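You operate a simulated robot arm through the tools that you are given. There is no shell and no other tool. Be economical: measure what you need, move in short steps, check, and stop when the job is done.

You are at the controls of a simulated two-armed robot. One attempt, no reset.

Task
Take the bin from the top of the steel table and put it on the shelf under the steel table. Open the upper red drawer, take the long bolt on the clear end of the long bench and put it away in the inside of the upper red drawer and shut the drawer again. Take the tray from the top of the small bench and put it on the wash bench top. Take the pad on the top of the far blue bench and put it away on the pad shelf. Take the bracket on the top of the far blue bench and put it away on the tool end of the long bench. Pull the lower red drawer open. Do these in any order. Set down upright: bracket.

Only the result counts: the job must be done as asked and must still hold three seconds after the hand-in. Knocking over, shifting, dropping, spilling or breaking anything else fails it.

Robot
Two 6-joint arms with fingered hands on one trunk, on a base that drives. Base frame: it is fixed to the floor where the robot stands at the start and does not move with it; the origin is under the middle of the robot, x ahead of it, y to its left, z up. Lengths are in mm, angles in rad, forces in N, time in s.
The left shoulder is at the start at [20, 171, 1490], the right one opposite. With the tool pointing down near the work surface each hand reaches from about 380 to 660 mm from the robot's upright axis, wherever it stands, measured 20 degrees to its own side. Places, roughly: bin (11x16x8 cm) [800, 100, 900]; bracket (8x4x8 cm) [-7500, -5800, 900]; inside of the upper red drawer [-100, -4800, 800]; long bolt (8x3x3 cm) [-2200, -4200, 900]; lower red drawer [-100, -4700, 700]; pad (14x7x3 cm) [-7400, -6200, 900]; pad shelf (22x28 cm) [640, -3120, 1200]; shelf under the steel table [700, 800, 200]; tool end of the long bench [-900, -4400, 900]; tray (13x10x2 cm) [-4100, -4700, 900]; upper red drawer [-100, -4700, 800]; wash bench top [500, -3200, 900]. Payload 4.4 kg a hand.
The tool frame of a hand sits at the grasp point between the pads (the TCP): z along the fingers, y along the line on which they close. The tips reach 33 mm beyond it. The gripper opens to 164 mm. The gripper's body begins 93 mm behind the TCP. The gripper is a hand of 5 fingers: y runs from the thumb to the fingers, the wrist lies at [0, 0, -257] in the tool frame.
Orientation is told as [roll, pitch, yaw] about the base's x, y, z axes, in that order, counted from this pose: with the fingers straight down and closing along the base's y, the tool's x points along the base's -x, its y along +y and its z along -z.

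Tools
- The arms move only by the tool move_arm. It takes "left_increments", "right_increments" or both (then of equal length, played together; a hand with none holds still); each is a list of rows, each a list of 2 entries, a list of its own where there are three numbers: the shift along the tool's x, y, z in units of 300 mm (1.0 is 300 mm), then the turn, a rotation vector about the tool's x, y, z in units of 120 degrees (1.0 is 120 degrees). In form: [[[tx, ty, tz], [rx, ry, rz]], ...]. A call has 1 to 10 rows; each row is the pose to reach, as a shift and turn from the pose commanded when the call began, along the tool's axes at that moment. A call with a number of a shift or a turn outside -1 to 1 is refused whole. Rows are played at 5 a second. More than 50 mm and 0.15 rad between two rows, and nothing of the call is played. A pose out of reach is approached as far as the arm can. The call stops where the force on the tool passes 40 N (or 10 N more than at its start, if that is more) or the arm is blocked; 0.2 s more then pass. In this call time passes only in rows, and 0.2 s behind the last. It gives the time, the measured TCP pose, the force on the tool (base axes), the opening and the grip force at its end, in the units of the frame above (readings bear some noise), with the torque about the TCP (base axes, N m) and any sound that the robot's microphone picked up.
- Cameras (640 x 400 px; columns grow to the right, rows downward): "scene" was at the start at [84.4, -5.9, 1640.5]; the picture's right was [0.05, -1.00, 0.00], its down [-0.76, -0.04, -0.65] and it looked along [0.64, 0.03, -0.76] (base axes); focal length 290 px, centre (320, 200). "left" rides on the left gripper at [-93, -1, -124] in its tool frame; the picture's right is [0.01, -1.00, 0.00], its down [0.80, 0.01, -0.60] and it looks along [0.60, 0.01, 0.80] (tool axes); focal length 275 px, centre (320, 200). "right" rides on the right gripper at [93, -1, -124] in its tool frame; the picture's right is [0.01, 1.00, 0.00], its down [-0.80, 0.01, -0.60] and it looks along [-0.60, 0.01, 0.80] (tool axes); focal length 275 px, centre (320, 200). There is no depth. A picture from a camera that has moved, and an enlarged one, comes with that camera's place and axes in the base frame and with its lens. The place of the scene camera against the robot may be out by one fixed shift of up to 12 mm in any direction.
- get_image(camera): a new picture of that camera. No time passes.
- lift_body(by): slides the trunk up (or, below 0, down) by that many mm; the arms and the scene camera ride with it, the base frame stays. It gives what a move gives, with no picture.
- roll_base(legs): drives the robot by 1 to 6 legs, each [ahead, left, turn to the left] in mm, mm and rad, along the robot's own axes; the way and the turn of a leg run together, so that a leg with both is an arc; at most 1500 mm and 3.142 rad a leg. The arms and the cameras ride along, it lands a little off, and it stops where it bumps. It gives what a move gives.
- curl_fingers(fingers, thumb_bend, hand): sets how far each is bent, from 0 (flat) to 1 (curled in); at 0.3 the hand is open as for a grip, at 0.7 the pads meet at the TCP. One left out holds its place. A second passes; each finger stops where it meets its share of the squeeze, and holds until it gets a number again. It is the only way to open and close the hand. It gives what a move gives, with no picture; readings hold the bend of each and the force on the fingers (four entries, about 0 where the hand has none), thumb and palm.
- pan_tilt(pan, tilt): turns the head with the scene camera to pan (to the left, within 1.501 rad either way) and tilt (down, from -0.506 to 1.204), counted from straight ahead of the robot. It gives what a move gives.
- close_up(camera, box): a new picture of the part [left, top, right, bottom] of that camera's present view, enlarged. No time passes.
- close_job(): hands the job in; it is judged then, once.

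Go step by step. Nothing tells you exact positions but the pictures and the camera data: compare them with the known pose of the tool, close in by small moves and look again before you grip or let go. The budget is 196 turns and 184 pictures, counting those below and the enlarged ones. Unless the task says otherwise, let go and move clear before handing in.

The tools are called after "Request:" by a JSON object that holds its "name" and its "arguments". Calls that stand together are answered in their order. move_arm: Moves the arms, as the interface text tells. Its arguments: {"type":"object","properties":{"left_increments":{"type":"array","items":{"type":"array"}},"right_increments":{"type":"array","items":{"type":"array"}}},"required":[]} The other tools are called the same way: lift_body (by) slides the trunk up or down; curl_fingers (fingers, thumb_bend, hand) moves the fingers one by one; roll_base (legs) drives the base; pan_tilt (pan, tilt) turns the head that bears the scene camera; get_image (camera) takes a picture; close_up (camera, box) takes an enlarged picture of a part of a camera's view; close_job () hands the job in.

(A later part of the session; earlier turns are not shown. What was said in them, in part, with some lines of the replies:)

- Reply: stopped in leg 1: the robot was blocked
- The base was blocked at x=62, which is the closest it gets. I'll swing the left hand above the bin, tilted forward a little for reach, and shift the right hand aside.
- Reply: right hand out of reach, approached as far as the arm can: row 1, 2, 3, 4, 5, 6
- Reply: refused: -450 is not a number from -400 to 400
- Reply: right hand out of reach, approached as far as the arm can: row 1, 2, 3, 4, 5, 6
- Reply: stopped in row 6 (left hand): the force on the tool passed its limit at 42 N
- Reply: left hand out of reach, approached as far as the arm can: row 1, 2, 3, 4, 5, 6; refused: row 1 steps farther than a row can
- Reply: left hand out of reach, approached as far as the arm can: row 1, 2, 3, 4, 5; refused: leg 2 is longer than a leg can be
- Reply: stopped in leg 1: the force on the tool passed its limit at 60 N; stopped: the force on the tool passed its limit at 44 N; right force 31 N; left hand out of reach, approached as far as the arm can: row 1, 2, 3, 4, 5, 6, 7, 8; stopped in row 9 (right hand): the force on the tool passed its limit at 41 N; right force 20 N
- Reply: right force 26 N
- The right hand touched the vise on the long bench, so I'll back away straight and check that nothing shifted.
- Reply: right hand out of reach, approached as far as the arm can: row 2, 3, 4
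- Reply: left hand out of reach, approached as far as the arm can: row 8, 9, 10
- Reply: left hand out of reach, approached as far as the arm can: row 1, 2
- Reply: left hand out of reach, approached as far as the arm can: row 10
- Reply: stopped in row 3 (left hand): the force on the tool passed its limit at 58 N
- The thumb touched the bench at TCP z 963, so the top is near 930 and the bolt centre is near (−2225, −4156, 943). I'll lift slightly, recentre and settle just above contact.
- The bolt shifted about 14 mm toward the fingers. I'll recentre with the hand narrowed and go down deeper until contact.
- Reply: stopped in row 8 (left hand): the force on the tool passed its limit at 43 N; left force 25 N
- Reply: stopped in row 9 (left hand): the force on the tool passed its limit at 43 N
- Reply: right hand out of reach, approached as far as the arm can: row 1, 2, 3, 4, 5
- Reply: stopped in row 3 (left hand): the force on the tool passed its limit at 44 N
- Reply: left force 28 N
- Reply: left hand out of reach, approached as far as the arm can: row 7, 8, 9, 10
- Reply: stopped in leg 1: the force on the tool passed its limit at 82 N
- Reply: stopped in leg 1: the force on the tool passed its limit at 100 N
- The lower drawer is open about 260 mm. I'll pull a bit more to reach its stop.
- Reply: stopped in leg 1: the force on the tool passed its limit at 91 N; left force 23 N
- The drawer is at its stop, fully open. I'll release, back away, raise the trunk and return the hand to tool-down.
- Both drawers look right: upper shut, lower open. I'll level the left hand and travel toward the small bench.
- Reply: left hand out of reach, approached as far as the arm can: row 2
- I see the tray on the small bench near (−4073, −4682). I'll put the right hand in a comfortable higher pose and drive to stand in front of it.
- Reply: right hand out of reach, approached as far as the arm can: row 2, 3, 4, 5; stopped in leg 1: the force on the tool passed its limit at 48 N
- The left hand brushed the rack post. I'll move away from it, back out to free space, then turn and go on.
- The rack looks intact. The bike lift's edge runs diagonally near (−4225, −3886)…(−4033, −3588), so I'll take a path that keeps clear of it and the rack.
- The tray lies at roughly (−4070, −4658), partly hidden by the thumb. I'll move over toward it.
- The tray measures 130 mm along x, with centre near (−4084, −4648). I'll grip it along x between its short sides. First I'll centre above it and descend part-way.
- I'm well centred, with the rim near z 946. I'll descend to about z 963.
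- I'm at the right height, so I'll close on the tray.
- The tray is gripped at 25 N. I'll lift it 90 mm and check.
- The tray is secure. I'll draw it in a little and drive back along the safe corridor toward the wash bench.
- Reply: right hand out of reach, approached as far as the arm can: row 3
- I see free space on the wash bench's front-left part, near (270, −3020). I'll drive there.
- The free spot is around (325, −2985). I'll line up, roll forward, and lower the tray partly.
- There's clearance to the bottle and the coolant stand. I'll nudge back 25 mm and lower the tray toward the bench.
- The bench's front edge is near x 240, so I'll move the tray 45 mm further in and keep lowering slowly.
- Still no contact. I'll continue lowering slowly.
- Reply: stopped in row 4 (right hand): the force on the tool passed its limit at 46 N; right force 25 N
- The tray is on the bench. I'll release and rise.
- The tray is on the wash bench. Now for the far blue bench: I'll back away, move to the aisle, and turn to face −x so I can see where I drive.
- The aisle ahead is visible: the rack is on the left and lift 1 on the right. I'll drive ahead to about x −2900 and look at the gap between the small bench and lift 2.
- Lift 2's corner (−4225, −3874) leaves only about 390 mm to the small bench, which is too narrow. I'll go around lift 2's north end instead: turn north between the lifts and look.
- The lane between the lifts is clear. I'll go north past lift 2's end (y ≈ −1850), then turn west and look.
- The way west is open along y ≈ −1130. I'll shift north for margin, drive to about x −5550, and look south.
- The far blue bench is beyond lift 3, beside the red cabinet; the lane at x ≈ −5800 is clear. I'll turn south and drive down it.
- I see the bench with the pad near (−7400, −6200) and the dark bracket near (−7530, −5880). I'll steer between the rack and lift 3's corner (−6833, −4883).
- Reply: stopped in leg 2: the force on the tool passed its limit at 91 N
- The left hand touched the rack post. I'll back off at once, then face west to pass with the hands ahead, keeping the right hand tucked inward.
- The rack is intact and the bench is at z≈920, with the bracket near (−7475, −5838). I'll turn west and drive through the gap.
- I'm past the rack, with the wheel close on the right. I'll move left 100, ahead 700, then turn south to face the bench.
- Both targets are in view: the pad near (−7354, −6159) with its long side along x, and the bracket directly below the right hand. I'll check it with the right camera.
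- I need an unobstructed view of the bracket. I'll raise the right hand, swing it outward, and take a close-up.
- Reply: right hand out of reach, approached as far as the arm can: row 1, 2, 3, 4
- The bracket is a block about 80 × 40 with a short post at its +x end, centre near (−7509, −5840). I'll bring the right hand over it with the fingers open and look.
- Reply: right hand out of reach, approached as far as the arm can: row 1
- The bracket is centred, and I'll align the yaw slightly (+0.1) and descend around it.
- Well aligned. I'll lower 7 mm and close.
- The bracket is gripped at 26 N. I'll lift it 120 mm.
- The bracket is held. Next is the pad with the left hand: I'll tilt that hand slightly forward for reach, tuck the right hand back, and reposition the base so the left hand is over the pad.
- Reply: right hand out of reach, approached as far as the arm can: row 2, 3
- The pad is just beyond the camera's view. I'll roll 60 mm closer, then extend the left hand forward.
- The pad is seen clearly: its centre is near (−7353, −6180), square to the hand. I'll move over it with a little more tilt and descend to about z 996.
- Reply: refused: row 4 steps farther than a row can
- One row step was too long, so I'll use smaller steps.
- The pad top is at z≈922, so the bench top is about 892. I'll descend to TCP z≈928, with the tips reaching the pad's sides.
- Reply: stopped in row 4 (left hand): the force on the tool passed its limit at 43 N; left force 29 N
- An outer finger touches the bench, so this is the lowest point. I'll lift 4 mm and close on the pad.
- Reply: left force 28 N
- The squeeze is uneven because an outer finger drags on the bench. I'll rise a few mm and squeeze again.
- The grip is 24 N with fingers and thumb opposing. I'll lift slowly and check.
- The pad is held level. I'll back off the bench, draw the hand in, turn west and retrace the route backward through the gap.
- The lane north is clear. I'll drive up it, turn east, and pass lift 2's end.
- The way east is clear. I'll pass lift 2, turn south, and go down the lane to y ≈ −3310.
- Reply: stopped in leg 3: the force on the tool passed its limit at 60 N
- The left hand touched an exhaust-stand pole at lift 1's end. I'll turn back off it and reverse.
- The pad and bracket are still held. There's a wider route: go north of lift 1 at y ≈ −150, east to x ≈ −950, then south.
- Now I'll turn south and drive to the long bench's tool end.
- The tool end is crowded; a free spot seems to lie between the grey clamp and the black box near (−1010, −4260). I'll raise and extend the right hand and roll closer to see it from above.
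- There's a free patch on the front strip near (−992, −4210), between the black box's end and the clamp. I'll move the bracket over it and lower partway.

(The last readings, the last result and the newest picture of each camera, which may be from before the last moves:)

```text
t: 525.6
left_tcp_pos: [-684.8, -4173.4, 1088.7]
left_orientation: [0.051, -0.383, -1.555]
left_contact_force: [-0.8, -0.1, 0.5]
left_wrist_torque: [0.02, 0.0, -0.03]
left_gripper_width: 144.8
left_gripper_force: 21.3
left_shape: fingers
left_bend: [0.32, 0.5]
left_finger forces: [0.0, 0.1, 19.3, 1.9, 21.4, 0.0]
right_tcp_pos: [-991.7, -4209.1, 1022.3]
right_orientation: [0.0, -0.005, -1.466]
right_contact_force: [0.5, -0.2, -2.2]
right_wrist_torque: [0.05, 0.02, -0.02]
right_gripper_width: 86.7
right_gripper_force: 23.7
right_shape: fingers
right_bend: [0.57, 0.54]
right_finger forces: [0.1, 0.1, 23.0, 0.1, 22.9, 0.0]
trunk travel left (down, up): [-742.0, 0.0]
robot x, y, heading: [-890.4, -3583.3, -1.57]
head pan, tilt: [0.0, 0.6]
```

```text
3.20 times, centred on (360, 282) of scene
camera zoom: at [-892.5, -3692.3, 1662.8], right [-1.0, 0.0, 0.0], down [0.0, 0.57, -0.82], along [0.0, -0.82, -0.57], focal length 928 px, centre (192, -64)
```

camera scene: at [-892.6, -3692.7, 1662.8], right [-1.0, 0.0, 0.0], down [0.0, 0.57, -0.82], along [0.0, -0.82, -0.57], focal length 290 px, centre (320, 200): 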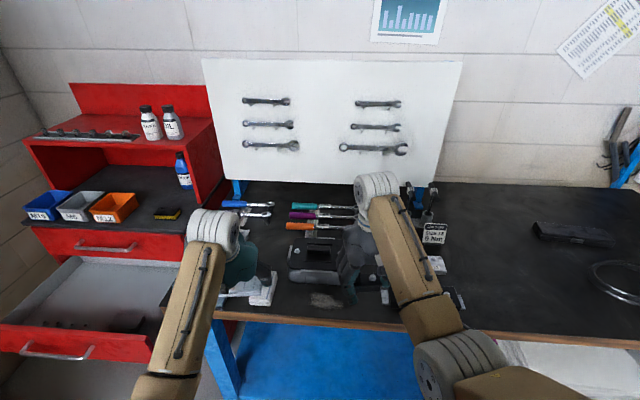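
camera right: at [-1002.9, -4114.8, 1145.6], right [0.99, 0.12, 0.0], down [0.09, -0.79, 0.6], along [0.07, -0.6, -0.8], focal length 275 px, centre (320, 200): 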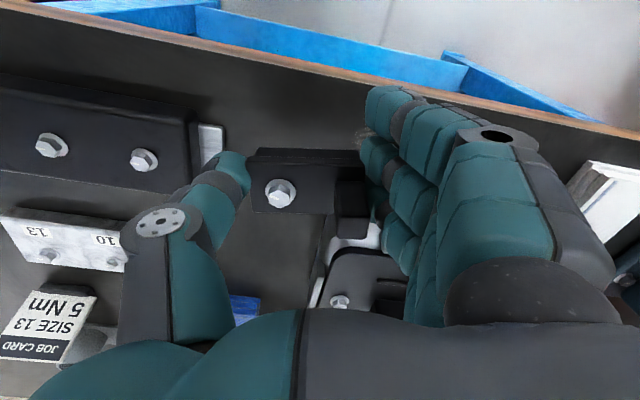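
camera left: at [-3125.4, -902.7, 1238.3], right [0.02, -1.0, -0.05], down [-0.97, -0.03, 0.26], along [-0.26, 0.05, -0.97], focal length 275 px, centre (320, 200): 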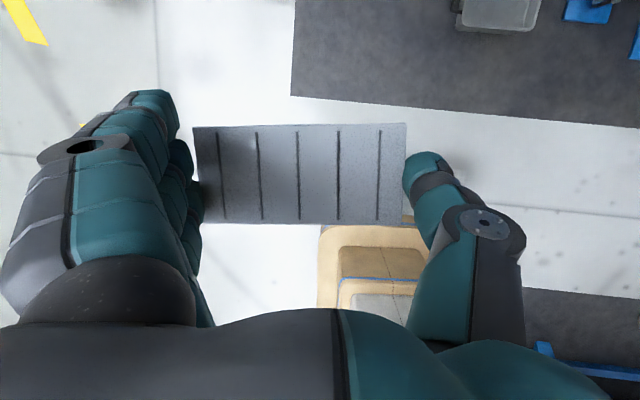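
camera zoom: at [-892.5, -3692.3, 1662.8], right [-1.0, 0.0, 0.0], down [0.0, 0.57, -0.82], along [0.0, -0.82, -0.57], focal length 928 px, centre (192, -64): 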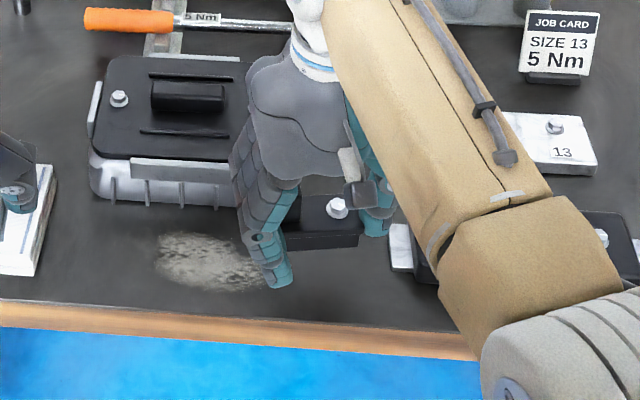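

The black box's end plate is close to the thumb, so I'll shift 20 mm toward +x and creep down to contact.

Request:
{"name": "move_arm", "arguments": {"right_increments": [[[0, 0.035, 0], [0, 0, 0]], [[0, 0.066, 0], [0, 0, 0]], [[0, 0.066, 0.03], [0, 0, 0]], [[0, 0.066, 0.05], [0, 0, 0]], [[0, 0.066, 0.065], [0, 0, 0]], [[0, 0.066, 0.08], [0, 0, 0]], [[0, 0.066, 0.095], [0, 0, 0]], [[0, 0.066, 0.11], [0, 0, 0]], [[0, 0.066, 0.125], [0, 0, 0]], [[0, 0.066, 0.14], [0, 0, 0]]]}}

Request:
{"name": "get_image", "arguments": {"camera": "right"}}

```text
t: 527.8
left_tcp_pos: [-685.5, -4173.8, 1088.6]
left_orientation: [0.052, -0.383, -1.555]
left_contact_force: [-0.2, -0.8, -0.5]
left_wrist_torque: [0.02, -0.04, 0.0]
left_gripper_width: 144.6
left_gripper_force: 21.2
left_shape: fingers
left_bend: [0.32, 0.5]
left_finger forces: [0.0, 0.1, 19.3, 1.8, 21.4, 0.1]
right_tcp_pos: [-971.9, -4208.4, 983.3]
right_orientation: [0.001, -0.008, -1.464]
right_contact_force: [-0.9, 0.4, -3.2]
right_wrist_torque: [0.04, 0.0, 0.03]
right_gripper_width: 86.5
right_gripper_force: 22.7
right_shape: fingers
right_bend: [0.57, 0.54]
right_finger forces: [0.1, 0.1, 22.9, 0.0, 22.9, 0.0]
trunk travel left (down, up): [-742.0, 0.0]
robot x, y, heading: [-886.9, -3584.6, -1.568]
head pan, tilt: [0.0, 0.6]
```

```text
38 pictures are left
camera right: at [-983.6, -4114.4, 1106.4], right [0.99, 0.12, 0.0], down [0.09, -0.79, 0.6], along [0.07, -0.6, -0.8], focal length 275 px, centre (320, 200)
```

right: 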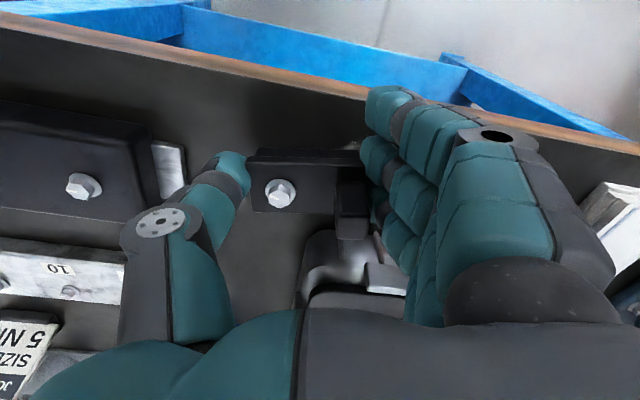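

No contact yet. I'll shift 6 mm toward the front, away from the clamp, and continue creeping.

Request:
{"name": "move_arm", "arguments": {"right_increments": [[[0.02, 0, 0.01], [0, 0, 0]], [[0.02, 0, 0.02], [0, 0, 0]], [[0.02, 0, 0.03], [0, 0, 0]], [[0.02, 0, 0.04], [0, 0, 0]], [[0.02, 0, 0.05], [0, 0, 0]], [[0.02, 0, 0.06], [0, 0, 0]], [[0.02, 0, 0.07], [0, 0, 0]], [[0.02, 0, 0.08], [0, 0, 0]]]}}

Request:
{"name": "get_image", "arguments": {"camera": "right"}}

```text
t: 529.5
left_tcp_pos: [-685.4, -4173.7, 1089.3]
left_orientation: [0.052, -0.386, -1.553]
left_contact_force: [-0.1, 0.4, -0.3]
left_wrist_torque: [0.03, -0.02, 0.02]
left_gripper_width: 144.6
left_gripper_force: 21.0
left_shape: fingers
left_bend: [0.32, 0.5]
left_finger forces: [0.0, 0.1, 19.3, 1.9, 21.4, 0.0]
right_tcp_pos: [-971.6, -4206.2, 970.6]
right_orientation: [-0.001, -0.017, -1.465]
right_contact_force: [-1.6, 8.7, 20.9]
right_wrist_torque: [0.03, 0.09, 0.02]
right_gripper_width: 86.6
right_gripper_force: 24.2
right_shape: fingers
right_bend: [0.58, 0.54]
right_finger forces: [0.0, 0.4, 24.1, 0.1, 23.9, 0.0]
trunk travel left (down, up): [-742.0, 0.0]
robot x, y, heading: [-889.3, -3582.9, -1.565]
head pan, tilt: [0.0, 0.6]
stopped in row 8 (right hand): the force on the tool passed its limit at 40 N (the readings are from after the stop); the commanded pose is now the measured one
```

```text
37 pictures are left
camera right: at [-981.9, -4110.7, 1091.2], right [0.99, 0.12, 0.0], down [0.09, -0.78, 0.61], along [0.07, -0.61, -0.79], focal length 275 px, centre (320, 200)
```

right: 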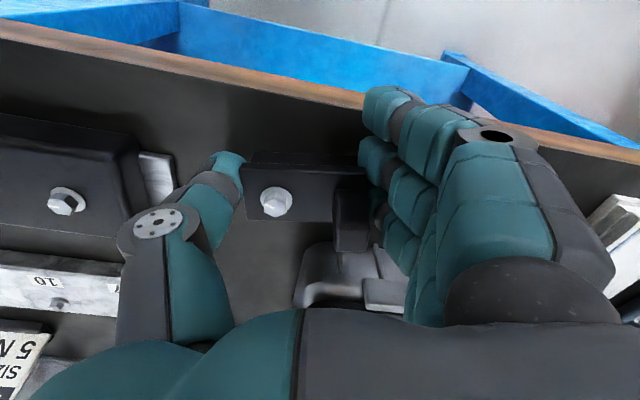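

The bracket touches the bench. I'll open the hand slightly to release it.

Request:
{"name": "curl_fingers", "arguments": {"hand": "right", "fingers": 0.51, "thumb_bend": 0.48}}

Request:
{"name": "get_image", "arguments": {"camera": "right"}}

Request:
{"name": "close_up", "arguments": {"camera": "scene", "box": [260, 220, 460, 345]}}

```text
t: 530.5
left_tcp_pos: [-684.7, -4173.1, 1089.6]
left_orientation: [0.053, -0.385, -1.555]
left_contact_force: [-0.5, 0.3, 0.6]
left_wrist_torque: [0.02, -0.01, -0.01]
left_gripper_width: 144.9
left_gripper_force: 21.2
left_shape: fingers
left_bend: [0.32, 0.5]
left_finger forces: [0.0, 0.0, 19.3, 1.8, 21.3, 0.0]
right_tcp_pos: [-971.1, -4205.5, 967.5]
right_orientation: [-0.002, -0.014, -1.466]
right_contact_force: [0.7, -0.1, -1.0]
right_wrist_torque: [-0.03, 0.03, -0.01]
right_gripper_width: 101.3
right_gripper_force: 0.0
right_shape: fingers
right_bend: [0.51, 0.48]
right_finger forces: [0.0, 0.1, 0.0, 0.0, 0.0, 0.1]
trunk travel left (down, up): [-742.0, 0.0]
robot x, y, heading: [-890.4, -3582.2, -1.565]
head pan, tilt: [0.0, 0.6]
```

```text
36 pictures are left
camera right: at [-982.4, -4110.7, 1088.4], right [0.99, 0.12, 0.0], down [0.09, -0.79, 0.61], along [0.07, -0.61, -0.79], focal length 275 px, centre (320, 200)
```

right: 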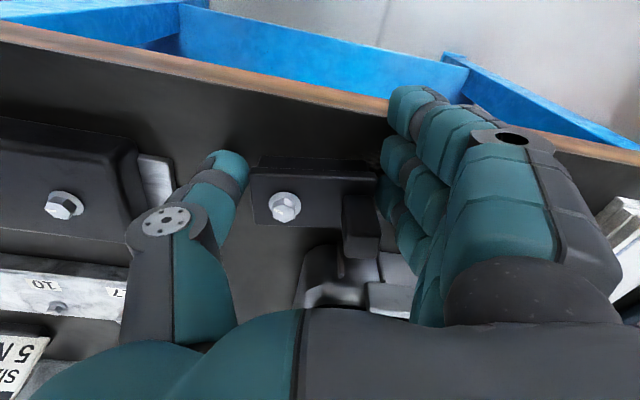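

```text
3.20 times, centred on (360, 282) of scene
camera zoom: at [-892.5, -3690.8, 1662.9], right [-1.0, 0.0, 0.0], down [0.0, 0.57, -0.82], along [0.0, -0.82, -0.57], focal length 928 px, centre (192, -64)
```

zoom: 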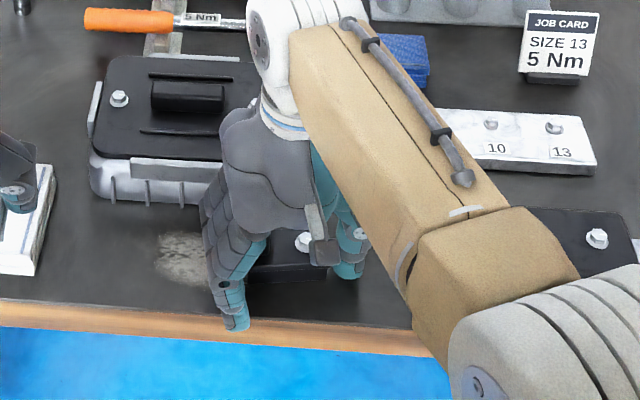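

Released. I'll raise the hand straight up and check that the bracket stands.

Request:
{"name": "move_arm", "arguments": {"right_increments": [[[0, 0, -0.05], [0, 0, 0]], [[0, 0, -0.15], [0, 0, 0]], [[0, 0, -0.27], [0, 0, 0]], [[0, 0, -0.38], [0, 0, 0]]]}}

Request:
{"name": "get_image", "arguments": {"camera": "right"}}

```text
t: 531.5
left_tcp_pos: [-685.2, -4172.8, 1088.9]
left_orientation: [0.052, -0.384, -1.553]
left_contact_force: [0.6, 0.2, -0.1]
left_wrist_torque: [0.02, 0.01, -0.03]
left_gripper_width: 144.6
left_gripper_force: 20.8
left_shape: fingers
left_bend: [0.32, 0.5]
left_finger forces: [0.0, 0.0, 19.2, 1.8, 21.3, 0.1]
right_tcp_pos: [-968.4, -4205.7, 1080.4]
right_orientation: [-0.002, -0.013, -1.466]
right_contact_force: [-0.5, 0.5, 0.0]
right_wrist_torque: [-0.03, -0.04, 0.0]
right_gripper_width: 101.7
right_gripper_force: 0.0
right_shape: fingers
right_bend: [0.51, 0.48]
right_finger forces: [0.0, 0.0, 0.0, 0.0, 0.0, 0.0]
trunk travel left (down, up): [-742.0, 0.0]
robot x, y, heading: [-894.1, -3584.1, -1.572]
head pan, tilt: [0.0, 0.6]
```

```text
34 pictures are left
camera right: at [-980.3, -4110.9, 1202.9], right [0.99, 0.12, 0.0], down [0.09, -0.79, 0.61], along [0.07, -0.61, -0.79], focal length 275 px, centre (320, 200)
```

right: 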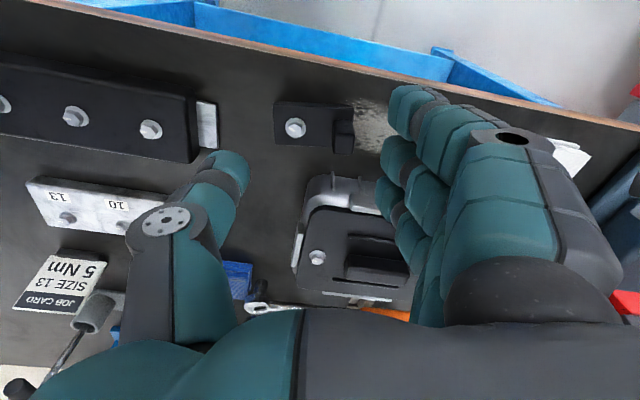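

The bracket stands upright on the tool end. Now the pad: I'll back off, turn east and approach the pad shelf to measure it.

Request:
{"name": "roll_base", "arguments": {"legs": [[-260, 0, 0], [0, 0, 1.572], [450, -60, 0]]}}

Request:
{"name": "pan_tilt", "arguments": {"pan": 0.2, "tilt": 0.45}}

Request:
{"name": "close_up", "arguments": {"camera": "scene", "box": [230, 80, 470, 230]}}

```text
t: 539.6
left_tcp_pos: [162.0, -3178.4, 1088.4]
left_orientation: [0.052, -0.383, 0.007]
left_contact_force: [0.1, 0.4, 0.9]
left_wrist_torque: [-0.01, 0.01, 0.0]
left_gripper_width: 144.8
left_gripper_force: 21.3
left_shape: fingers
left_bend: [0.32, 0.5]
left_finger forces: [0.0, 0.1, 19.1, 1.5, 21.1, 0.0]
right_tcp_pos: [193.3, -3461.7, 1080.1]
right_orientation: [-0.001, -0.014, 0.094]
right_contact_force: [0.5, 0.8, 0.7]
right_wrist_torque: [-0.03, 0.03, -0.01]
right_gripper_width: 101.8
right_gripper_force: 0.1
right_shape: fingers
right_bend: [0.51, 0.48]
right_finger forces: [0.1, 0.0, 0.0, 0.0, 0.0, 0.0]
trunk travel left (down, up): [-742.0, 0.0]
robot x, y, heading: [-427.3, -3376.7, -0.008]
head pan, tilt: [0.0, 0.6]
```

```text
t: 540.3
left_tcp_pos: [163.5, -3178.1, 1089.4]
left_orientation: [0.053, -0.383, 0.005]
left_contact_force: [-0.7, -0.3, 0.2]
left_wrist_torque: [-0.01, 0.0, -0.01]
left_gripper_width: 144.5
left_gripper_force: 20.9
left_shape: fingers
left_bend: [0.32, 0.5]
left_finger forces: [0.0, 0.0, 19.1, 1.5, 21.1, 0.0]
right_tcp_pos: [192.5, -3461.8, 1080.6]
right_orientation: [-0.001, -0.013, 0.095]
right_contact_force: [-0.6, 0.0, -0.2]
right_wrist_torque: [0.0, 0.0, -0.02]
right_gripper_width: 101.3
right_gripper_force: 0.1
right_shape: fingers
right_bend: [0.51, 0.48]
right_finger forces: [0.0, 0.1, 0.0, 0.1, 0.1, 0.1]
trunk travel left (down, up): [-742.0, 0.0]
robot x, y, heading: [-431.2, -3376.4, -0.007]
head pan, tilt: [0.201, 0.45]
```

```text
2.67 times, centred on (350, 155) of scene
camera zoom: at [-332.7, -3369.1, 1676.4], right [0.19, -0.98, 0.0], down [-0.43, -0.08, -0.9], along [0.88, 0.17, -0.44], focal length 773 px, centre (240, 320)
```

zoom: 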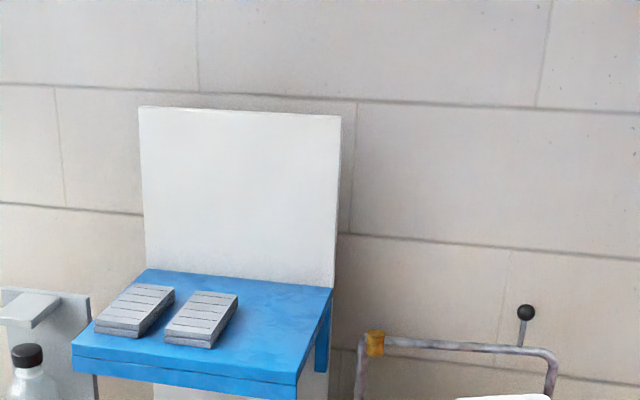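

The shelf (z≈1200) has a free strip on its right, y −3185…−3295, suited to the pad with its long side along x. I'll back off and test whether the left hand can be raised and yawed to that pose.

Request:
{"name": "roll_base", "arguments": {"legs": [[-250, 0, 0]]}}

Request:
{"name": "move_arm", "arguments": {"left_increments": [[[-0.05, 0.0, -0.12], [0, 0, 0]], [[-0.1, 0.0, -0.24], [0, 0, 0]], [[-0.15, 0.0, -0.37], [0, 0, 0]], [[-0.2, 0.0, -0.5], [0, 0, 0]], [[-0.25, 0.0, -0.62], [0, 0, 0]]]}}

Request:
{"name": "move_arm", "arguments": {"left_increments": [[[0, 0, 0], [-0.026, 0, -0.0642]], [[0, 0, 0], [-0.052, 0, -0.1284]], [[0, 0, 0], [-0.078, 0, -0.1926]], [[0, 0, 0], [-0.104, 0, -0.2568]], [[0, 0, 0], [-0.13, 0, -0.321]], [[0, 0, 0], [-0.156, 0, -0.385]], [[0, 0, 0], [-0.182, 0, -0.449]], [[0, 0, 0], [-0.208, 0, -0.5136]], [[0, 0, 0], [-0.234, 0, -0.578]], [[0, 0, 0], [-0.26, 0, -0.642]]]}}

```text
t: 542.2
left_tcp_pos: [-94.9, -3171.0, 1089.8]
left_orientation: [0.051, -0.385, 0.014]
left_contact_force: [-1.3, 0.1, -0.3]
left_wrist_torque: [-0.01, -0.02, -0.01]
left_gripper_width: 144.6
left_gripper_force: 20.9
left_shape: fingers
left_bend: [0.32, 0.5]
left_finger forces: [0.0, 0.0, 19.1, 1.5, 21.2, 0.1]
right_tcp_pos: [-63.4, -3455.1, 1081.6]
right_orientation: [-0.002, -0.013, 0.105]
right_contact_force: [-0.3, -0.2, 0.1]
right_wrist_torque: [-0.01, -0.02, 0.0]
right_gripper_width: 101.5
right_gripper_force: 0.0
right_shape: fingers
right_bend: [0.51, 0.48]
right_finger forces: [0.0, 0.0, 0.0, 0.0, 0.1, 0.0]
trunk travel left (down, up): [-742.0, 0.0]
robot x, y, heading: [-687.4, -3375.1, 0.002]
head pan, tilt: [0.201, 0.45]
```

```text
t: 543.4
left_tcp_pos: [-41.3, -3179.7, 1243.0]
left_orientation: [0.052, -0.384, 0.016]
left_contact_force: [-0.3, 0.2, 0.2]
left_wrist_torque: [-0.01, -0.01, 0.03]
left_gripper_width: 144.5
left_gripper_force: 21.1
left_shape: fingers
left_bend: [0.32, 0.5]
left_finger forces: [0.0, 0.1, 19.3, 1.5, 21.1, 0.0]
left hand out of reach, approached as far as the arm can: row 3, 4, 5
right_tcp_pos: [-62.4, -3456.0, 1080.8]
right_orientation: [-0.003, -0.014, 0.106]
right_contact_force: [0.1, -0.1, -1.6]
right_wrist_torque: [0.02, -0.01, -0.01]
right_gripper_width: 101.3
right_gripper_force: 0.0
right_shape: fingers
right_bend: [0.51, 0.48]
right_finger forces: [0.0, 0.1, 0.0, 0.1, 0.0, 0.0]
trunk travel left (down, up): [-742.0, 0.0]
robot x, y, heading: [-686.3, -3380.0, 0.003]
head pan, tilt: [0.201, 0.45]
```

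```text
t: 545.6
left_tcp_pos: [-11.4, -3143.0, 1226.5]
left_orientation: [0.014, -0.445, 1.362]
left_contact_force: [-0.5, 0.9, -0.5]
left_wrist_torque: [-0.05, -0.01, -0.02]
left_gripper_width: 144.4
left_gripper_force: 20.9
left_shape: fingers
left_bend: [0.32, 0.5]
left_finger forces: [0.0, 0.0, 19.4, 1.4, 21.2, 0.0]
left hand out of reach, approached as far as the arm can: row 1, 2, 3, 4, 5, 6, 7, 8, 9, 10
right_tcp_pos: [-62.7, -3451.3, 1080.2]
right_orientation: [-0.003, -0.014, 0.107]
right_contact_force: [0.3, -0.2, -0.5]
right_wrist_torque: [-0.08, 0.02, -0.01]
right_gripper_width: 101.5
right_gripper_force: 0.1
right_shape: fingers
right_bend: [0.51, 0.48]
right_finger forces: [0.0, 0.1, 0.1, 0.1, 0.1, 0.0]
trunk travel left (down, up): [-742.0, 0.0]
robot x, y, heading: [-688.5, -3374.7, 0.007]
head pan, tilt: [0.201, 0.45]
```

That worked: the hand yawed to 1.36 with the thumb forward, at z 1226. I'll extend forward and up a little and finish the yaw to see what height is reachable.

Request:
{"name": "move_arm", "arguments": {"left_increments": [[[-0.04, -0.065, -0.054], [-0.013, 0, -0.028]], [[-0.08, -0.13, -0.108], [-0.027, 0, -0.057]], [[-0.123, -0.196, -0.163], [-0.041, 0, -0.086]], [[-0.16, -0.26, -0.21], [-0.041, 0, -0.086]]]}}

Request:
{"name": "get_image", "arguments": {"camera": "left"}}

```text
t: 546.6
left_tcp_pos: [15.6, -3089.7, 1307.3]
left_orientation: [-0.002, -0.46, 1.441]
left_contact_force: [0.1, 0.6, -0.3]
left_wrist_torque: [-0.06, 0.02, -0.03]
left_gripper_width: 144.6
left_gripper_force: 21.8
left_shape: fingers
left_bend: [0.32, 0.5]
left_finger forces: [0.0, 0.0, 19.5, 1.3, 21.2, 0.1]
left hand out of reach, approached as far as the arm can: row 1, 2, 3, 4
right_tcp_pos: [-62.9, -3454.4, 1080.1]
right_orientation: [-0.001, -0.012, 0.105]
right_contact_force: [-0.3, 0.7, 0.3]
right_wrist_torque: [0.0, 0.01, 0.02]
right_gripper_width: 101.5
right_gripper_force: 0.1
right_shape: fingers
right_bend: [0.51, 0.48]
right_finger forces: [0.0, 0.1, 0.0, 0.0, 0.0, 0.0]
trunk travel left (down, up): [-742.0, 0.0]
robot x, y, heading: [-686.0, -3376.2, 0.002]
head pan, tilt: [0.201, 0.45]
```

```text
32 pictures are left
camera left: at [20.6, -3060.4, 1457.9], right [0.99, -0.14, 0.0], down [-0.14, -0.97, 0.18], along [-0.03, -0.18, -0.98], focal length 275 px, centre (320, 200)
```

left: 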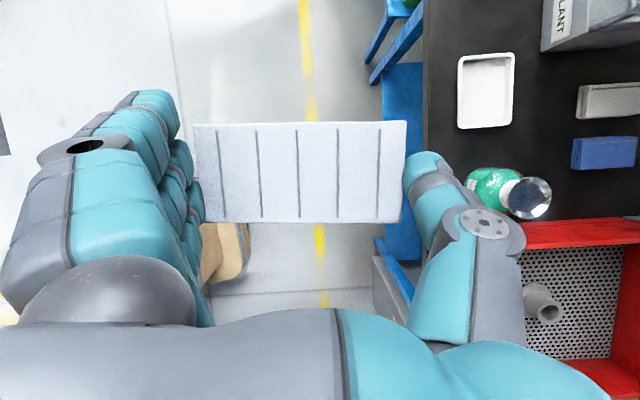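

The hand reaches z 1307 with the pad's long side along x, as needed. I'll shift the left hand 100 mm to the right and tuck the right hand back before approaching.

Request:
{"name": "move_arm", "arguments": {"left_increments": [[[0.1, -0.014, -0.05], [0, 0, 0]], [[0.2, -0.028, -0.1], [0, 0, 0]], [[0.296, -0.043, -0.147], [0, 0, 0]]], "right_increments": [[[0.12, 0, 0], [0, 0, 0]], [[0.24, 0, 0], [0, 0, 0]], [[0.36, 0, 0], [0, 0, 0]]]}}

```text
t: 547.4
left_tcp_pos: [21.9, -3147.4, 1326.2]
left_orientation: [-0.03, -0.474, 1.38]
left_contact_force: [-0.9, 1.0, -0.2]
left_wrist_torque: [-0.02, -0.04, -0.02]
left_gripper_width: 144.3
left_gripper_force: 20.9
left_shape: fingers
left_bend: [0.32, 0.5]
left_finger forces: [0.0, 0.1, 19.6, 1.3, 21.3, 0.1]
left hand out of reach, approached as far as the arm can: row 1, 2, 3
right_tcp_pos: [-159.7, -3469.4, 1068.0]
right_orientation: [-0.012, -0.027, 0.103]
right_contact_force: [-0.6, -0.8, -0.8]
right_wrist_torque: [0.01, -0.04, 0.0]
right_gripper_width: 101.1
right_gripper_force: 0.0
right_shape: fingers
right_bend: [0.51, 0.48]
right_finger forces: [0.0, 0.1, 0.1, 0.0, 0.1, 0.0]
right hand out of reach, approached as far as the arm can: row 3
trunk travel left (down, up): [-742.0, 0.0]
robot x, y, heading: [-685.9, -3375.6, 0.007]
head pan, tilt: [0.201, 0.45]
```

Good reach. I'll strafe right and roll forward until the pad is above the shelf's front part, then look.

Request:
{"name": "roll_base", "arguments": {"legs": [[0, -108, -0.005], [500, 0, 0]]}}

Request:
{"name": "get_image", "arguments": {"camera": "left"}}

Request:
{"name": "pan_tilt", "arguments": {"pan": 0.3, "tilt": 0.6}}

Request:
{"name": "get_image", "arguments": {"camera": "scene"}}

```text
t: 551.1
left_tcp_pos: [526.0, -3266.6, 1325.3]
left_orientation: [-0.027, -0.471, 1.369]
left_contact_force: [-0.7, 0.7, -0.9]
left_wrist_torque: [-0.01, 0.05, 0.02]
left_gripper_width: 144.6
left_gripper_force: 20.9
left_shape: fingers
left_bend: [0.32, 0.5]
left_finger forces: [0.1, 0.0, 19.4, 1.3, 21.2, 0.0]
right_tcp_pos: [338.7, -3586.9, 1062.9]
right_orientation: [-0.012, -0.016, 0.086]
right_contact_force: [0.3, 0.2, -1.3]
right_wrist_torque: [-0.02, 0.01, 0.01]
right_gripper_width: 101.5
right_gripper_force: 0.0
right_shape: fingers
right_bend: [0.51, 0.48]
right_finger forces: [0.0, 0.0, 0.0, 0.0, 0.0, 0.0]
trunk travel left (down, up): [-742.0, 0.0]
robot x, y, heading: [-184.4, -3486.5, -0.011]
head pan, tilt: [0.201, 0.45]
```

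```text
31 pictures are left
camera left: at [529.8, -3239.8, 1476.6], right [0.97, -0.22, 0.02], down [-0.22, -0.96, 0.17], along [-0.02, -0.17, -0.99], focal length 275 px, centre (320, 200)
```

left: 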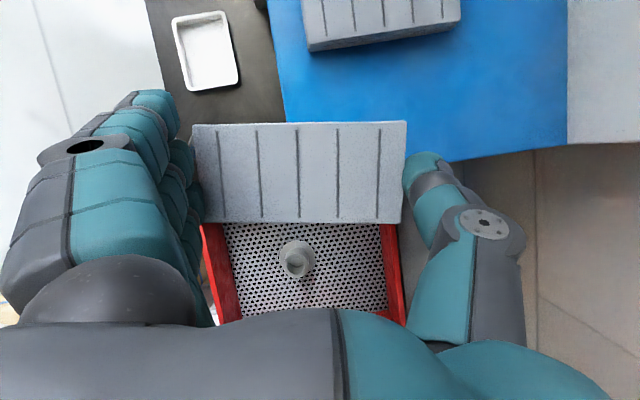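

```text
t: 551.8
left_tcp_pos: [525.6, -3265.4, 1325.5]
left_orientation: [-0.028, -0.472, 1.37]
left_contact_force: [-0.1, 0.1, 0.0]
left_wrist_torque: [-0.01, 0.02, -0.02]
left_gripper_width: 144.6
left_gripper_force: 20.7
left_shape: fingers
left_bend: [0.32, 0.5]
left_finger forces: [0.1, 0.0, 19.5, 1.3, 21.2, 0.0]
right_tcp_pos: [338.2, -3588.7, 1063.9]
right_orientation: [-0.014, -0.017, 0.084]
right_contact_force: [0.4, 0.7, -0.4]
right_wrist_torque: [-0.02, 0.0, 0.02]
right_gripper_width: 101.8
right_gripper_force: 0.1
right_shape: fingers
right_bend: [0.51, 0.48]
right_finger forces: [0.0, 0.0, 0.0, 0.0, 0.1, 0.0]
trunk travel left (down, up): [-742.0, 0.0]
robot x, y, heading: [-184.6, -3484.2, -0.014]
head pan, tilt: [0.3, 0.6]
```

```text
30 pictures are left
camera scene: at [-92.2, -3471.0, 1662.9], right [0.29, -0.96, 0.0], down [-0.54, -0.16, -0.83], along [0.79, 0.24, -0.56], focal length 290 px, centre (320, 200)
```

scene: 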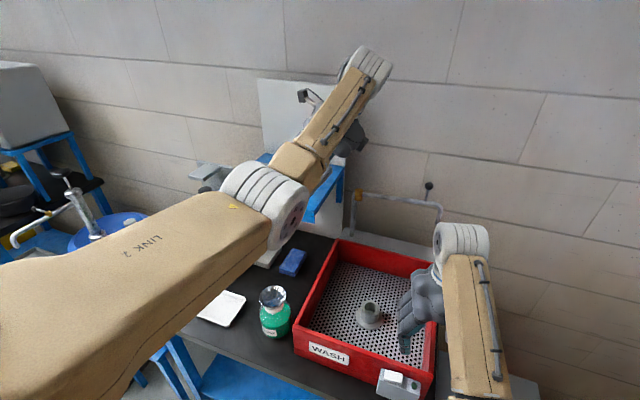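

The pad is slightly rotated (about −0.2 rad) and too far right relative to the shelf. The free strip is y −3168…−3270, x 500…776. I'll shift the hand left with a bit more yaw, then correct with the base.

Request:
{"name": "move_arm", "arguments": {"left_increments": [[[-0.05, 0.013, 0.038], [-0.007, 0, -0.014]], [[-0.1, 0.026, 0.076], [-0.015, 0, -0.029]], [[-0.154, 0.038, 0.116], [-0.022, 0, -0.043]]]}}

```text
t: 552.6
left_tcp_pos: [523.6, -3198.2, 1319.0]
left_orientation: [-0.03, -0.473, 1.457]
left_contact_force: [0.2, 0.4, 0.6]
left_wrist_torque: [-0.01, 0.03, -0.01]
left_gripper_width: 144.4
left_gripper_force: 21.0
left_shape: fingers
left_bend: [0.32, 0.5]
left_finger forces: [0.0, 0.0, 19.5, 1.3, 21.2, 0.1]
left hand out of reach, approached as far as the arm can: row 2, 3
right_tcp_pos: [338.3, -3588.5, 1062.6]
right_orientation: [-0.013, -0.018, 0.087]
right_contact_force: [0.4, 0.2, 0.2]
right_wrist_torque: [-0.07, 0.01, 0.0]
right_gripper_width: 101.3
right_gripper_force: 0.1
right_shape: fingers
right_bend: [0.51, 0.48]
right_finger forces: [0.0, 0.0, 0.0, 0.1, 0.0, 0.1]
trunk travel left (down, up): [-742.0, 0.0]
robot x, y, heading: [-182.6, -3485.2, -0.006]
head pan, tilt: [0.3, 0.6]
```

Request:
{"name": "roll_base", "arguments": {"legs": [[0, -40, 0], [85, 0, 0]]}}

Request:
{"name": "get_image", "arguments": {"camera": "left"}}

```text
t: 554.2
left_tcp_pos: [608.6, -3242.7, 1318.6]
left_orientation: [-0.03, -0.475, 1.453]
left_contact_force: [1.0, 0.5, -0.1]
left_wrist_torque: [0.06, 0.06, 0.03]
left_gripper_width: 144.5
left_gripper_force: 21.1
left_shape: fingers
left_bend: [0.32, 0.5]
left_finger forces: [0.0, 0.1, 19.4, 1.3, 21.3, 0.0]
right_tcp_pos: [423.7, -3631.7, 1061.9]
right_orientation: [-0.011, -0.017, 0.082]
right_contact_force: [0.2, -1.2, 0.2]
right_wrist_torque: [0.01, -0.03, -0.02]
right_gripper_width: 101.6
right_gripper_force: 0.0
right_shape: fingers
right_bend: [0.51, 0.48]
right_finger forces: [0.1, 0.0, 0.0, 0.1, 0.1, 0.0]
trunk travel left (down, up): [-742.0, 0.0]
robot x, y, heading: [-99.1, -3526.5, -0.009]
head pan, tilt: [0.3, 0.6]
```

```text
29 pictures are left
camera left: at [610.9, -3216.4, 1470.7], right [0.99, -0.14, 0.02], down [-0.14, -0.98, 0.17], along [0.0, -0.17, -0.99], focal length 275 px, centre (320, 200)
```

left: 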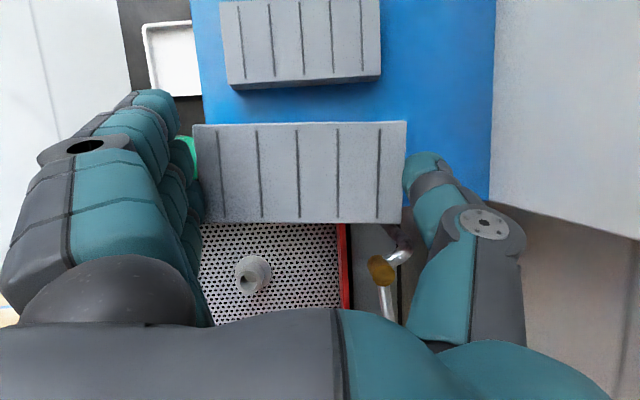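

The pad now sits above the free strip (y −3197…−3259, x centre 601). I'll lower 55 mm in steps and check.

Request:
{"name": "move_arm", "arguments": {"left_increments": [[[0.03, 0, 0.06], [0, 0, 0]], [[0.06, 0, 0.12], [0, 0, 0]], [[0.083, 0, 0.163], [0, 0, 0]]]}}

Request:
{"name": "get_image", "arguments": {"camera": "left"}}

```text
t: 555.0
left_tcp_pos: [598.7, -3232.9, 1269.9]
left_orientation: [-0.03, -0.475, 1.445]
left_contact_force: [-0.1, -0.1, 0.7]
left_wrist_torque: [0.03, -0.02, -0.04]
left_gripper_width: 144.2
left_gripper_force: 20.9
left_shape: fingers
left_bend: [0.32, 0.5]
left_finger forces: [0.1, 0.0, 19.6, 1.3, 21.0, 0.0]
left hand out of reach, approached as far as the arm can: row 2, 3
right_tcp_pos: [421.9, -3630.6, 1062.4]
right_orientation: [-0.015, -0.018, 0.084]
right_contact_force: [-0.5, 1.6, 0.4]
right_wrist_torque: [0.0, 0.01, 0.02]
right_gripper_width: 101.7
right_gripper_force: 0.0
right_shape: fingers
right_bend: [0.51, 0.48]
right_finger forces: [0.1, 0.0, 0.0, 0.0, 0.0, 0.0]
trunk travel left (down, up): [-742.0, 0.0]
robot x, y, heading: [-101.4, -3528.7, -0.009]
head pan, tilt: [0.3, 0.6]
```

```text
28 pictures are left
camera left: at [600.9, -3206.2, 1420.9], right [0.99, -0.15, 0.02], down [-0.15, -0.97, 0.17], along [0.0, -0.17, -0.99], focal length 275 px, centre (320, 200)
```

left: 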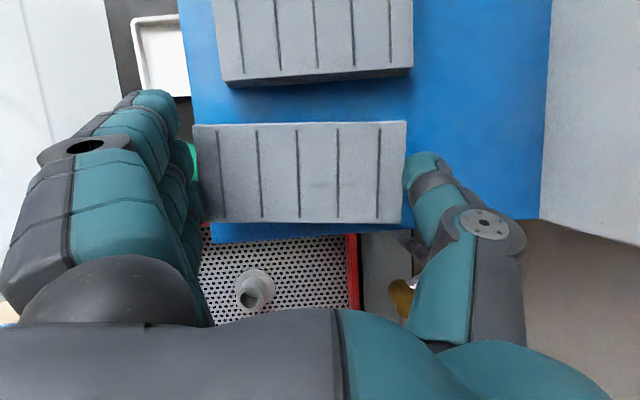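

The pad is over the shelf, but the fingers are close to the neighbouring pad. I'll shift about 10 mm away from it while lowering 15 mm.

Request:
{"name": "move_arm", "arguments": {"left_increments": [[[0.025, -0.01, 0.015], [0, 0, 0]], [[0.055, -0.022, 0.03], [0, 0, 0]]]}}

Request:
{"name": "get_image", "arguments": {"camera": "left"}}

```text
t: 555.6
left_tcp_pos: [596.7, -3234.6, 1258.7]
left_orientation: [-0.028, -0.476, 1.439]
left_contact_force: [-0.4, -0.1, -0.2]
left_wrist_torque: [0.0, 0.0, 0.0]
left_gripper_width: 144.5
left_gripper_force: 20.9
left_shape: fingers
left_bend: [0.32, 0.5]
left_finger forces: [0.0, 0.0, 19.5, 1.2, 21.1, 0.1]
left hand out of reach, approached as far as the arm can: row 1, 2
right_tcp_pos: [420.8, -3631.8, 1062.6]
right_orientation: [-0.012, -0.018, 0.084]
right_contact_force: [-0.4, 0.0, 1.1]
right_wrist_torque: [0.03, 0.01, -0.02]
right_gripper_width: 101.6
right_gripper_force: 0.1
right_shape: fingers
right_bend: [0.51, 0.48]
right_finger forces: [0.0, 0.0, 0.0, 0.1, 0.0, 0.1]
trunk travel left (down, up): [-742.0, 0.0]
robot x, y, heading: [-98.3, -3526.4, -0.016]
head pan, tilt: [0.3, 0.6]
```

```text
27 pictures are left
camera left: at [598.9, -3208.4, 1411.1], right [0.99, -0.15, 0.02], down [-0.16, -0.97, 0.17], along [-0.01, -0.17, -0.99], focal length 275 px, centre (320, 200)
```

left: 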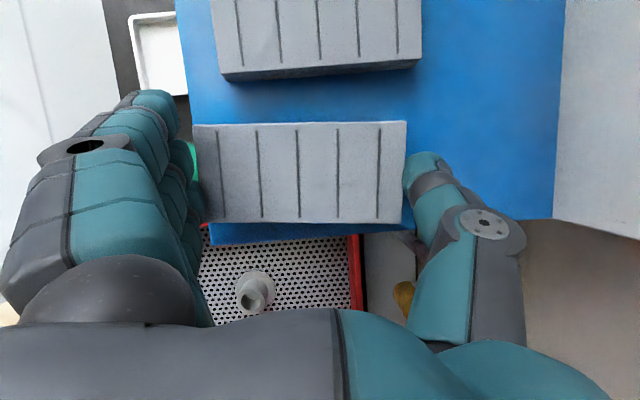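

There's clearance. I'll lower the last bit with the trunk, which moves straight down, until contact.

Request:
{"name": "lift_body", "arguments": {"by": -14}}

Request:
{"name": "get_image", "arguments": {"camera": "left"}}

```text
t: 556.2
left_tcp_pos: [594.9, -3233.0, 1250.1]
left_orientation: [-0.037, -0.478, 1.447]
left_contact_force: [3.3, 1.6, 27.2]
left_wrist_torque: [-0.26, 2.26, -0.1]
left_gripper_width: 144.5
left_gripper_force: 29.2
left_shape: fingers
left_bend: [0.32, 0.5]
left_finger forces: [0.0, 0.0, 19.8, 18.6, 20.9, 0.0]
right_tcp_pos: [420.9, -3630.9, 1049.6]
right_orientation: [-0.013, -0.019, 0.085]
right_contact_force: [0.1, 0.1, 0.7]
right_wrist_torque: [-0.02, 0.02, -0.02]
right_gripper_width: 101.3
right_gripper_force: 0.0
right_shape: fingers
right_bend: [0.51, 0.48]
right_finger forces: [0.0, 0.0, 0.0, 0.0, 0.0, 0.1]
trunk travel left (down, up): [-728.0, 14.0]
robot x, y, heading: [-103.0, -3530.2, -0.007]
head pan, tilt: [0.3, 0.6]
```

```text
26 pictures are left
camera left: at [595.2, -3207.4, 1402.7], right [0.99, -0.15, 0.03], down [-0.15, -0.97, 0.16], along [0.0, -0.16, -0.99], focal length 275 px, centre (320, 200)
```

left: 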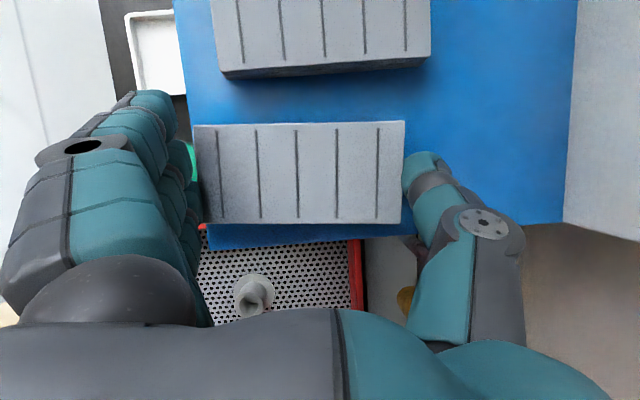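

There's contact with the shelf. I'll relieve it by 2 mm and then open the thumb and fingers.

Request:
{"name": "lift_body", "arguments": {"by": 2}}

Request:
{"name": "curl_fingers", "arguments": {"hand": "left", "fingers": 0.25, "thumb_bend": 0.36}}

Request:
{"name": "get_image", "arguments": {"camera": "left"}}

```text
t: 556.7
left_tcp_pos: [594.8, -3233.1, 1250.8]
left_orientation: [-0.033, -0.479, 1.445]
left_contact_force: [7.3, 5.1, 27.4]
left_wrist_torque: [-0.13, 2.03, -0.36]
left_gripper_width: 144.4
left_gripper_force: 30.0
left_shape: fingers
left_bend: [0.32, 0.5]
left_finger forces: [0.0, 0.0, 20.6, 17.5, 22.5, 0.0]
right_tcp_pos: [421.1, -3631.5, 1051.4]
right_orientation: [-0.014, -0.021, 0.083]
right_contact_force: [0.1, 0.9, -0.2]
right_wrist_torque: [-0.02, 0.0, 0.03]
right_gripper_width: 101.4
right_gripper_force: 0.1
right_shape: fingers
right_bend: [0.51, 0.48]
right_finger forces: [0.0, 0.1, 0.1, 0.0, 0.0, 0.0]
trunk travel left (down, up): [-730.0, 12.0]
robot x, y, heading: [-104.5, -3526.5, -0.013]
head pan, tilt: [0.3, 0.6]
```

```text
t: 557.7
left_tcp_pos: [594.3, -3233.9, 1247.0]
left_orientation: [-0.03, -0.476, 1.443]
left_contact_force: [-0.7, -0.5, -0.8]
left_wrist_torque: [-0.01, -0.03, 0.01]
left_gripper_width: 173.1
left_gripper_force: 0.1
left_shape: fingers
left_bend: [0.25, 0.36]
left_finger forces: [0.0, 0.0, 0.1, 0.0, 0.0, 0.0]
right_tcp_pos: [421.4, -3630.7, 1050.5]
right_orientation: [-0.014, -0.016, 0.085]
right_contact_force: [-0.4, -0.1, -0.3]
right_wrist_torque: [-0.03, 0.02, 0.0]
right_gripper_width: 101.8
right_gripper_force: 0.0
right_shape: fingers
right_bend: [0.51, 0.48]
right_finger forces: [0.0, 0.1, 0.0, 0.0, 0.0, 0.1]
trunk travel left (down, up): [-730.0, 12.0]
robot x, y, heading: [-102.0, -3528.3, -0.008]
head pan, tilt: [0.3, 0.6]
```

```text
25 pictures are left
camera left: at [596.2, -3207.4, 1399.7], right [0.99, -0.15, 0.02], down [-0.15, -0.97, 0.17], along [-0.01, -0.17, -0.99], focal length 275 px, centre (320, 200)
```

left: 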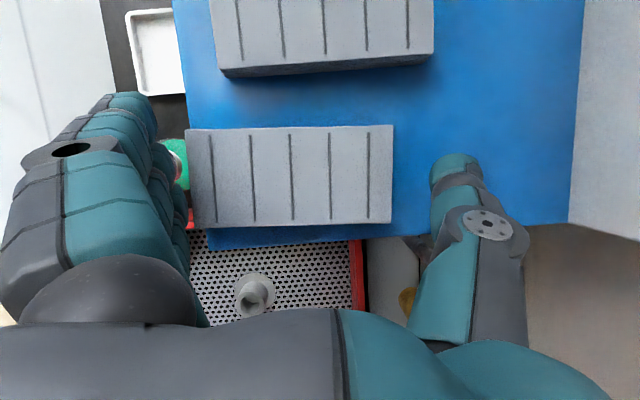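

The pad lies fully on the shelf. I'll raise the hand straight up and back away.

Request:
{"name": "lift_body", "arguments": {"by": 12}}

Request:
{"name": "move_arm", "arguments": {"left_increments": [[[-0.03, 0, -0.06], [0, 0, 0]], [[-0.06, 0, -0.12], [0, 0, 0]], [[-0.09, 0, -0.18], [0, 0, 0]], [[-0.122, 0, -0.237], [0, 0, 0]]]}}

Request:
{"name": "get_image", "arguments": {"camera": "left"}}

```text
t: 558.3
left_tcp_pos: [595.3, -3233.9, 1259.6]
left_orientation: [-0.031, -0.475, 1.443]
left_contact_force: [0.0, 1.5, 0.7]
left_wrist_torque: [-0.01, 0.0, -0.01]
left_gripper_width: 173.3
left_gripper_force: 0.1
left_shape: fingers
left_bend: [0.25, 0.36]
left_finger forces: [0.0, 0.1, 0.1, 0.0, 0.1, 0.1]
right_tcp_pos: [421.6, -3632.0, 1063.3]
right_orientation: [-0.014, -0.017, 0.085]
right_contact_force: [-0.2, 0.1, 0.2]
right_wrist_torque: [0.02, 0.02, 0.0]
right_gripper_width: 101.7
right_gripper_force: 0.0
right_shape: fingers
right_bend: [0.51, 0.48]
right_finger forces: [0.0, 0.0, 0.1, 0.0, 0.0, 0.0]
trunk travel left (down, up): [-742.0, 0.0]
robot x, y, heading: [-103.3, -3530.0, -0.012]
head pan, tilt: [0.3, 0.6]
```

```text
t: 559.3
left_tcp_pos: [609.7, -3234.8, 1337.8]
left_orientation: [-0.028, -0.474, 1.445]
left_contact_force: [-0.3, 1.4, 0.7]
left_wrist_torque: [-0.02, -0.05, 0.01]
left_gripper_width: 173.1
left_gripper_force: 0.1
left_shape: fingers
left_bend: [0.25, 0.36]
left_finger forces: [0.0, 0.1, 0.0, 0.0, 0.1, 0.1]
left hand out of reach, approached as far as the arm can: row 2, 3, 4
right_tcp_pos: [421.7, -3630.7, 1062.8]
right_orientation: [-0.012, -0.017, 0.084]
right_contact_force: [-0.5, -0.3, 0.4]
right_wrist_torque: [0.0, -0.05, 0.01]
right_gripper_width: 101.3
right_gripper_force: 0.1
right_shape: fingers
right_bend: [0.51, 0.48]
right_finger forces: [0.0, 0.0, 0.0, 0.0, 0.1, 0.0]
trunk travel left (down, up): [-742.0, 0.0]
robot x, y, heading: [-101.4, -3526.9, -0.012]
head pan, tilt: [0.3, 0.6]
```

```text
24 pictures are left
camera left: at [612.8, -3209.3, 1488.8], right [0.99, -0.15, 0.02], down [-0.15, -0.97, 0.17], along [-0.01, -0.17, -0.99], focal length 275 px, centre (320, 200)
```

left: 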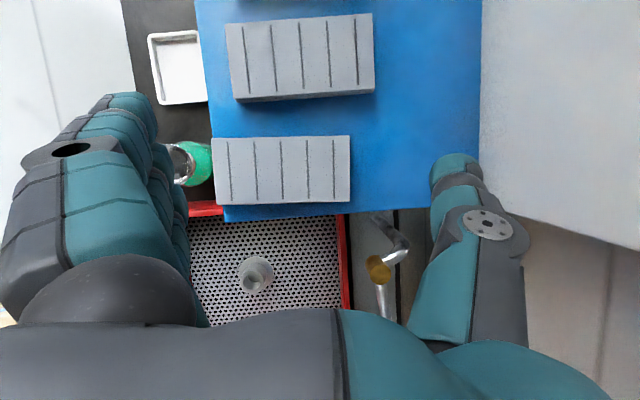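

The pad rests on the shelf beside the others. I'll back away clear and take a last overview.

Request:
{"name": "roll_base", "arguments": {"legs": [[-600, 0, 0]]}}

Request:
{"name": "pan_tilt", "arguments": {"pan": 0.3, "tilt": 0.4}}

Request:
{"name": "get_image", "arguments": {"camera": "scene"}}

Request:
{"name": "pan_tilt", "arguments": {"pan": -1.2, "tilt": 0.5}}

Request:
{"name": "get_image", "arguments": {"camera": "scene"}}

```text
t: 562.7
left_tcp_pos: [19.6, -3230.2, 1337.0]
left_orientation: [-0.03, -0.475, 1.44]
left_contact_force: [-0.1, -0.2, -0.4]
left_wrist_torque: [0.0, -0.02, -0.03]
left_gripper_width: 173.4
left_gripper_force: 0.1
left_shape: fingers
left_bend: [0.25, 0.36]
left_finger forces: [0.1, 0.0, 0.0, 0.0, 0.1, 0.0]
right_tcp_pos: [-172.2, -3626.1, 1063.3]
right_orientation: [-0.013, -0.017, 0.081]
right_contact_force: [0.1, -0.1, 0.3]
right_wrist_torque: [0.01, -0.01, -0.01]
right_gripper_width: 101.5
right_gripper_force: 0.0
right_shape: fingers
right_bend: [0.51, 0.48]
right_finger forces: [0.0, 0.0, 0.1, 0.0, 0.0, 0.0]
trunk travel left (down, up): [-742.0, 0.0]
robot x, y, heading: [-694.1, -3521.5, -0.017]
head pan, tilt: [0.3, 0.6]
```

```text
t: 563.4
left_tcp_pos: [20.3, -3230.2, 1336.0]
left_orientation: [-0.027, -0.476, 1.439]
left_contact_force: [0.0, 0.1, -1.0]
left_wrist_torque: [-0.01, 0.03, -0.01]
left_gripper_width: 173.4
left_gripper_force: 0.1
left_shape: fingers
left_bend: [0.25, 0.36]
left_finger forces: [0.1, 0.0, 0.0, 0.1, 0.0, 0.0]
right_tcp_pos: [-172.2, -3625.2, 1063.2]
right_orientation: [-0.015, -0.017, 0.081]
right_contact_force: [-0.6, 0.7, 0.4]
right_wrist_torque: [0.03, 0.0, 0.03]
right_gripper_width: 101.7
right_gripper_force: 0.0
right_shape: fingers
right_bend: [0.51, 0.48]
right_finger forces: [0.1, 0.0, 0.0, 0.1, 0.1, 0.0]
trunk travel left (down, up): [-742.0, 0.0]
robot x, y, heading: [-694.9, -3523.0, -0.015]
head pan, tilt: [0.3, 0.4]
```

```text
23 pictures are left
camera scene: at [-598.3, -3504.3, 1681.1], right [0.28, -0.96, 0.0], down [-0.37, -0.11, -0.92], along [0.88, 0.26, -0.39], focal length 290 px, centre (320, 200)
```

scene: 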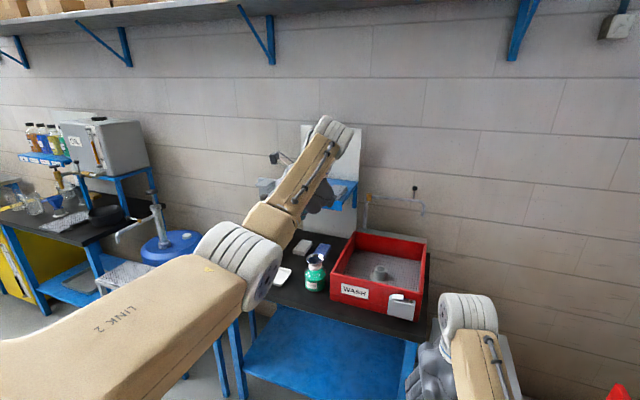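

```text
t: 565.0
left_tcp_pos: [18.6, -3230.3, 1336.6]
left_orientation: [-0.027, -0.475, 1.441]
left_contact_force: [0.1, 0.3, 0.2]
left_wrist_torque: [-0.03, -0.02, 0.01]
left_gripper_width: 173.3
left_gripper_force: 0.1
left_shape: fingers
left_bend: [0.25, 0.36]
left_finger forces: [0.0, 0.1, 0.1, 0.1, 0.0, 0.0]
right_tcp_pos: [-171.8, -3625.4, 1063.7]
right_orientation: [-0.014, -0.018, 0.083]
right_contact_force: [0.3, -0.1, -0.1]
right_wrist_torque: [-0.01, 0.01, 0.02]
right_gripper_width: 101.4
right_gripper_force: 0.0
right_shape: fingers
right_bend: [0.51, 0.48]
right_finger forces: [0.0, 0.0, 0.0, 0.0, 0.1, 0.0]
trunk travel left (down, up): [-742.0, 0.0]
robot x, y, heading: [-692.4, -3517.2, -0.012]
head pan, tilt: [-1.201, 0.499]
```

```text
22 pictures are left
camera scene: at [-655.3, -3615.7, 1672.0], right [-0.94, -0.35, 0.0], down [-0.17, 0.45, -0.88], along [0.31, -0.82, -0.48], focal length 290 px, centre (320, 200)
```

scene: 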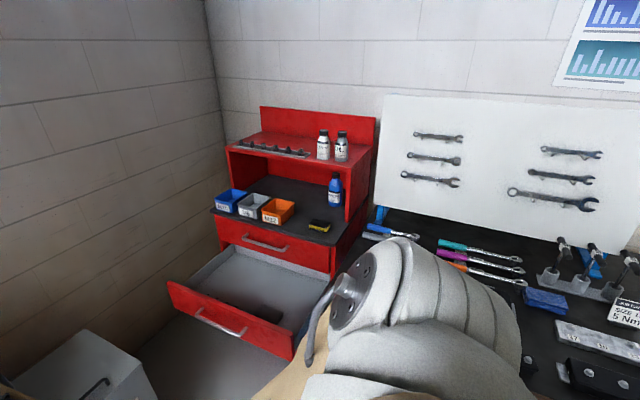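

Everything is in place: upper drawer shut, lower drawer open, and the bin, bolt, tray, bracket and pad put away. I'm handing in.

Request:
{"name": "close_job", "arguments": {}}

```text
The job is handed in.
```

I finished all six tasks and handed the job in; no score came back.

- **Bin:** it stands on the shelf under the steel table.
- **Long bolt:** it is in the upper red drawer, in the empty teal tray there, and the drawer is shut.
- **Tray:** it is on the wash bench top.
- **Pad:** it is on the pad shelf, beside the two pads already there. It sits near the shelf's front-right corner, roughly 7 mm from the front and right edges by the camera.
- **Bracket:** it stands upright on the tool end of the long bench, close to the front edge.
- **Lower red drawer:** it is pulled fully open to its stop.

The hands also bumped fixed things along the way: the vise, a post on each of the two racks, and an exhaust-stand pole. The vise and both racks looked undisturbed in the pictures afterwards, and the pole seemed to be too.
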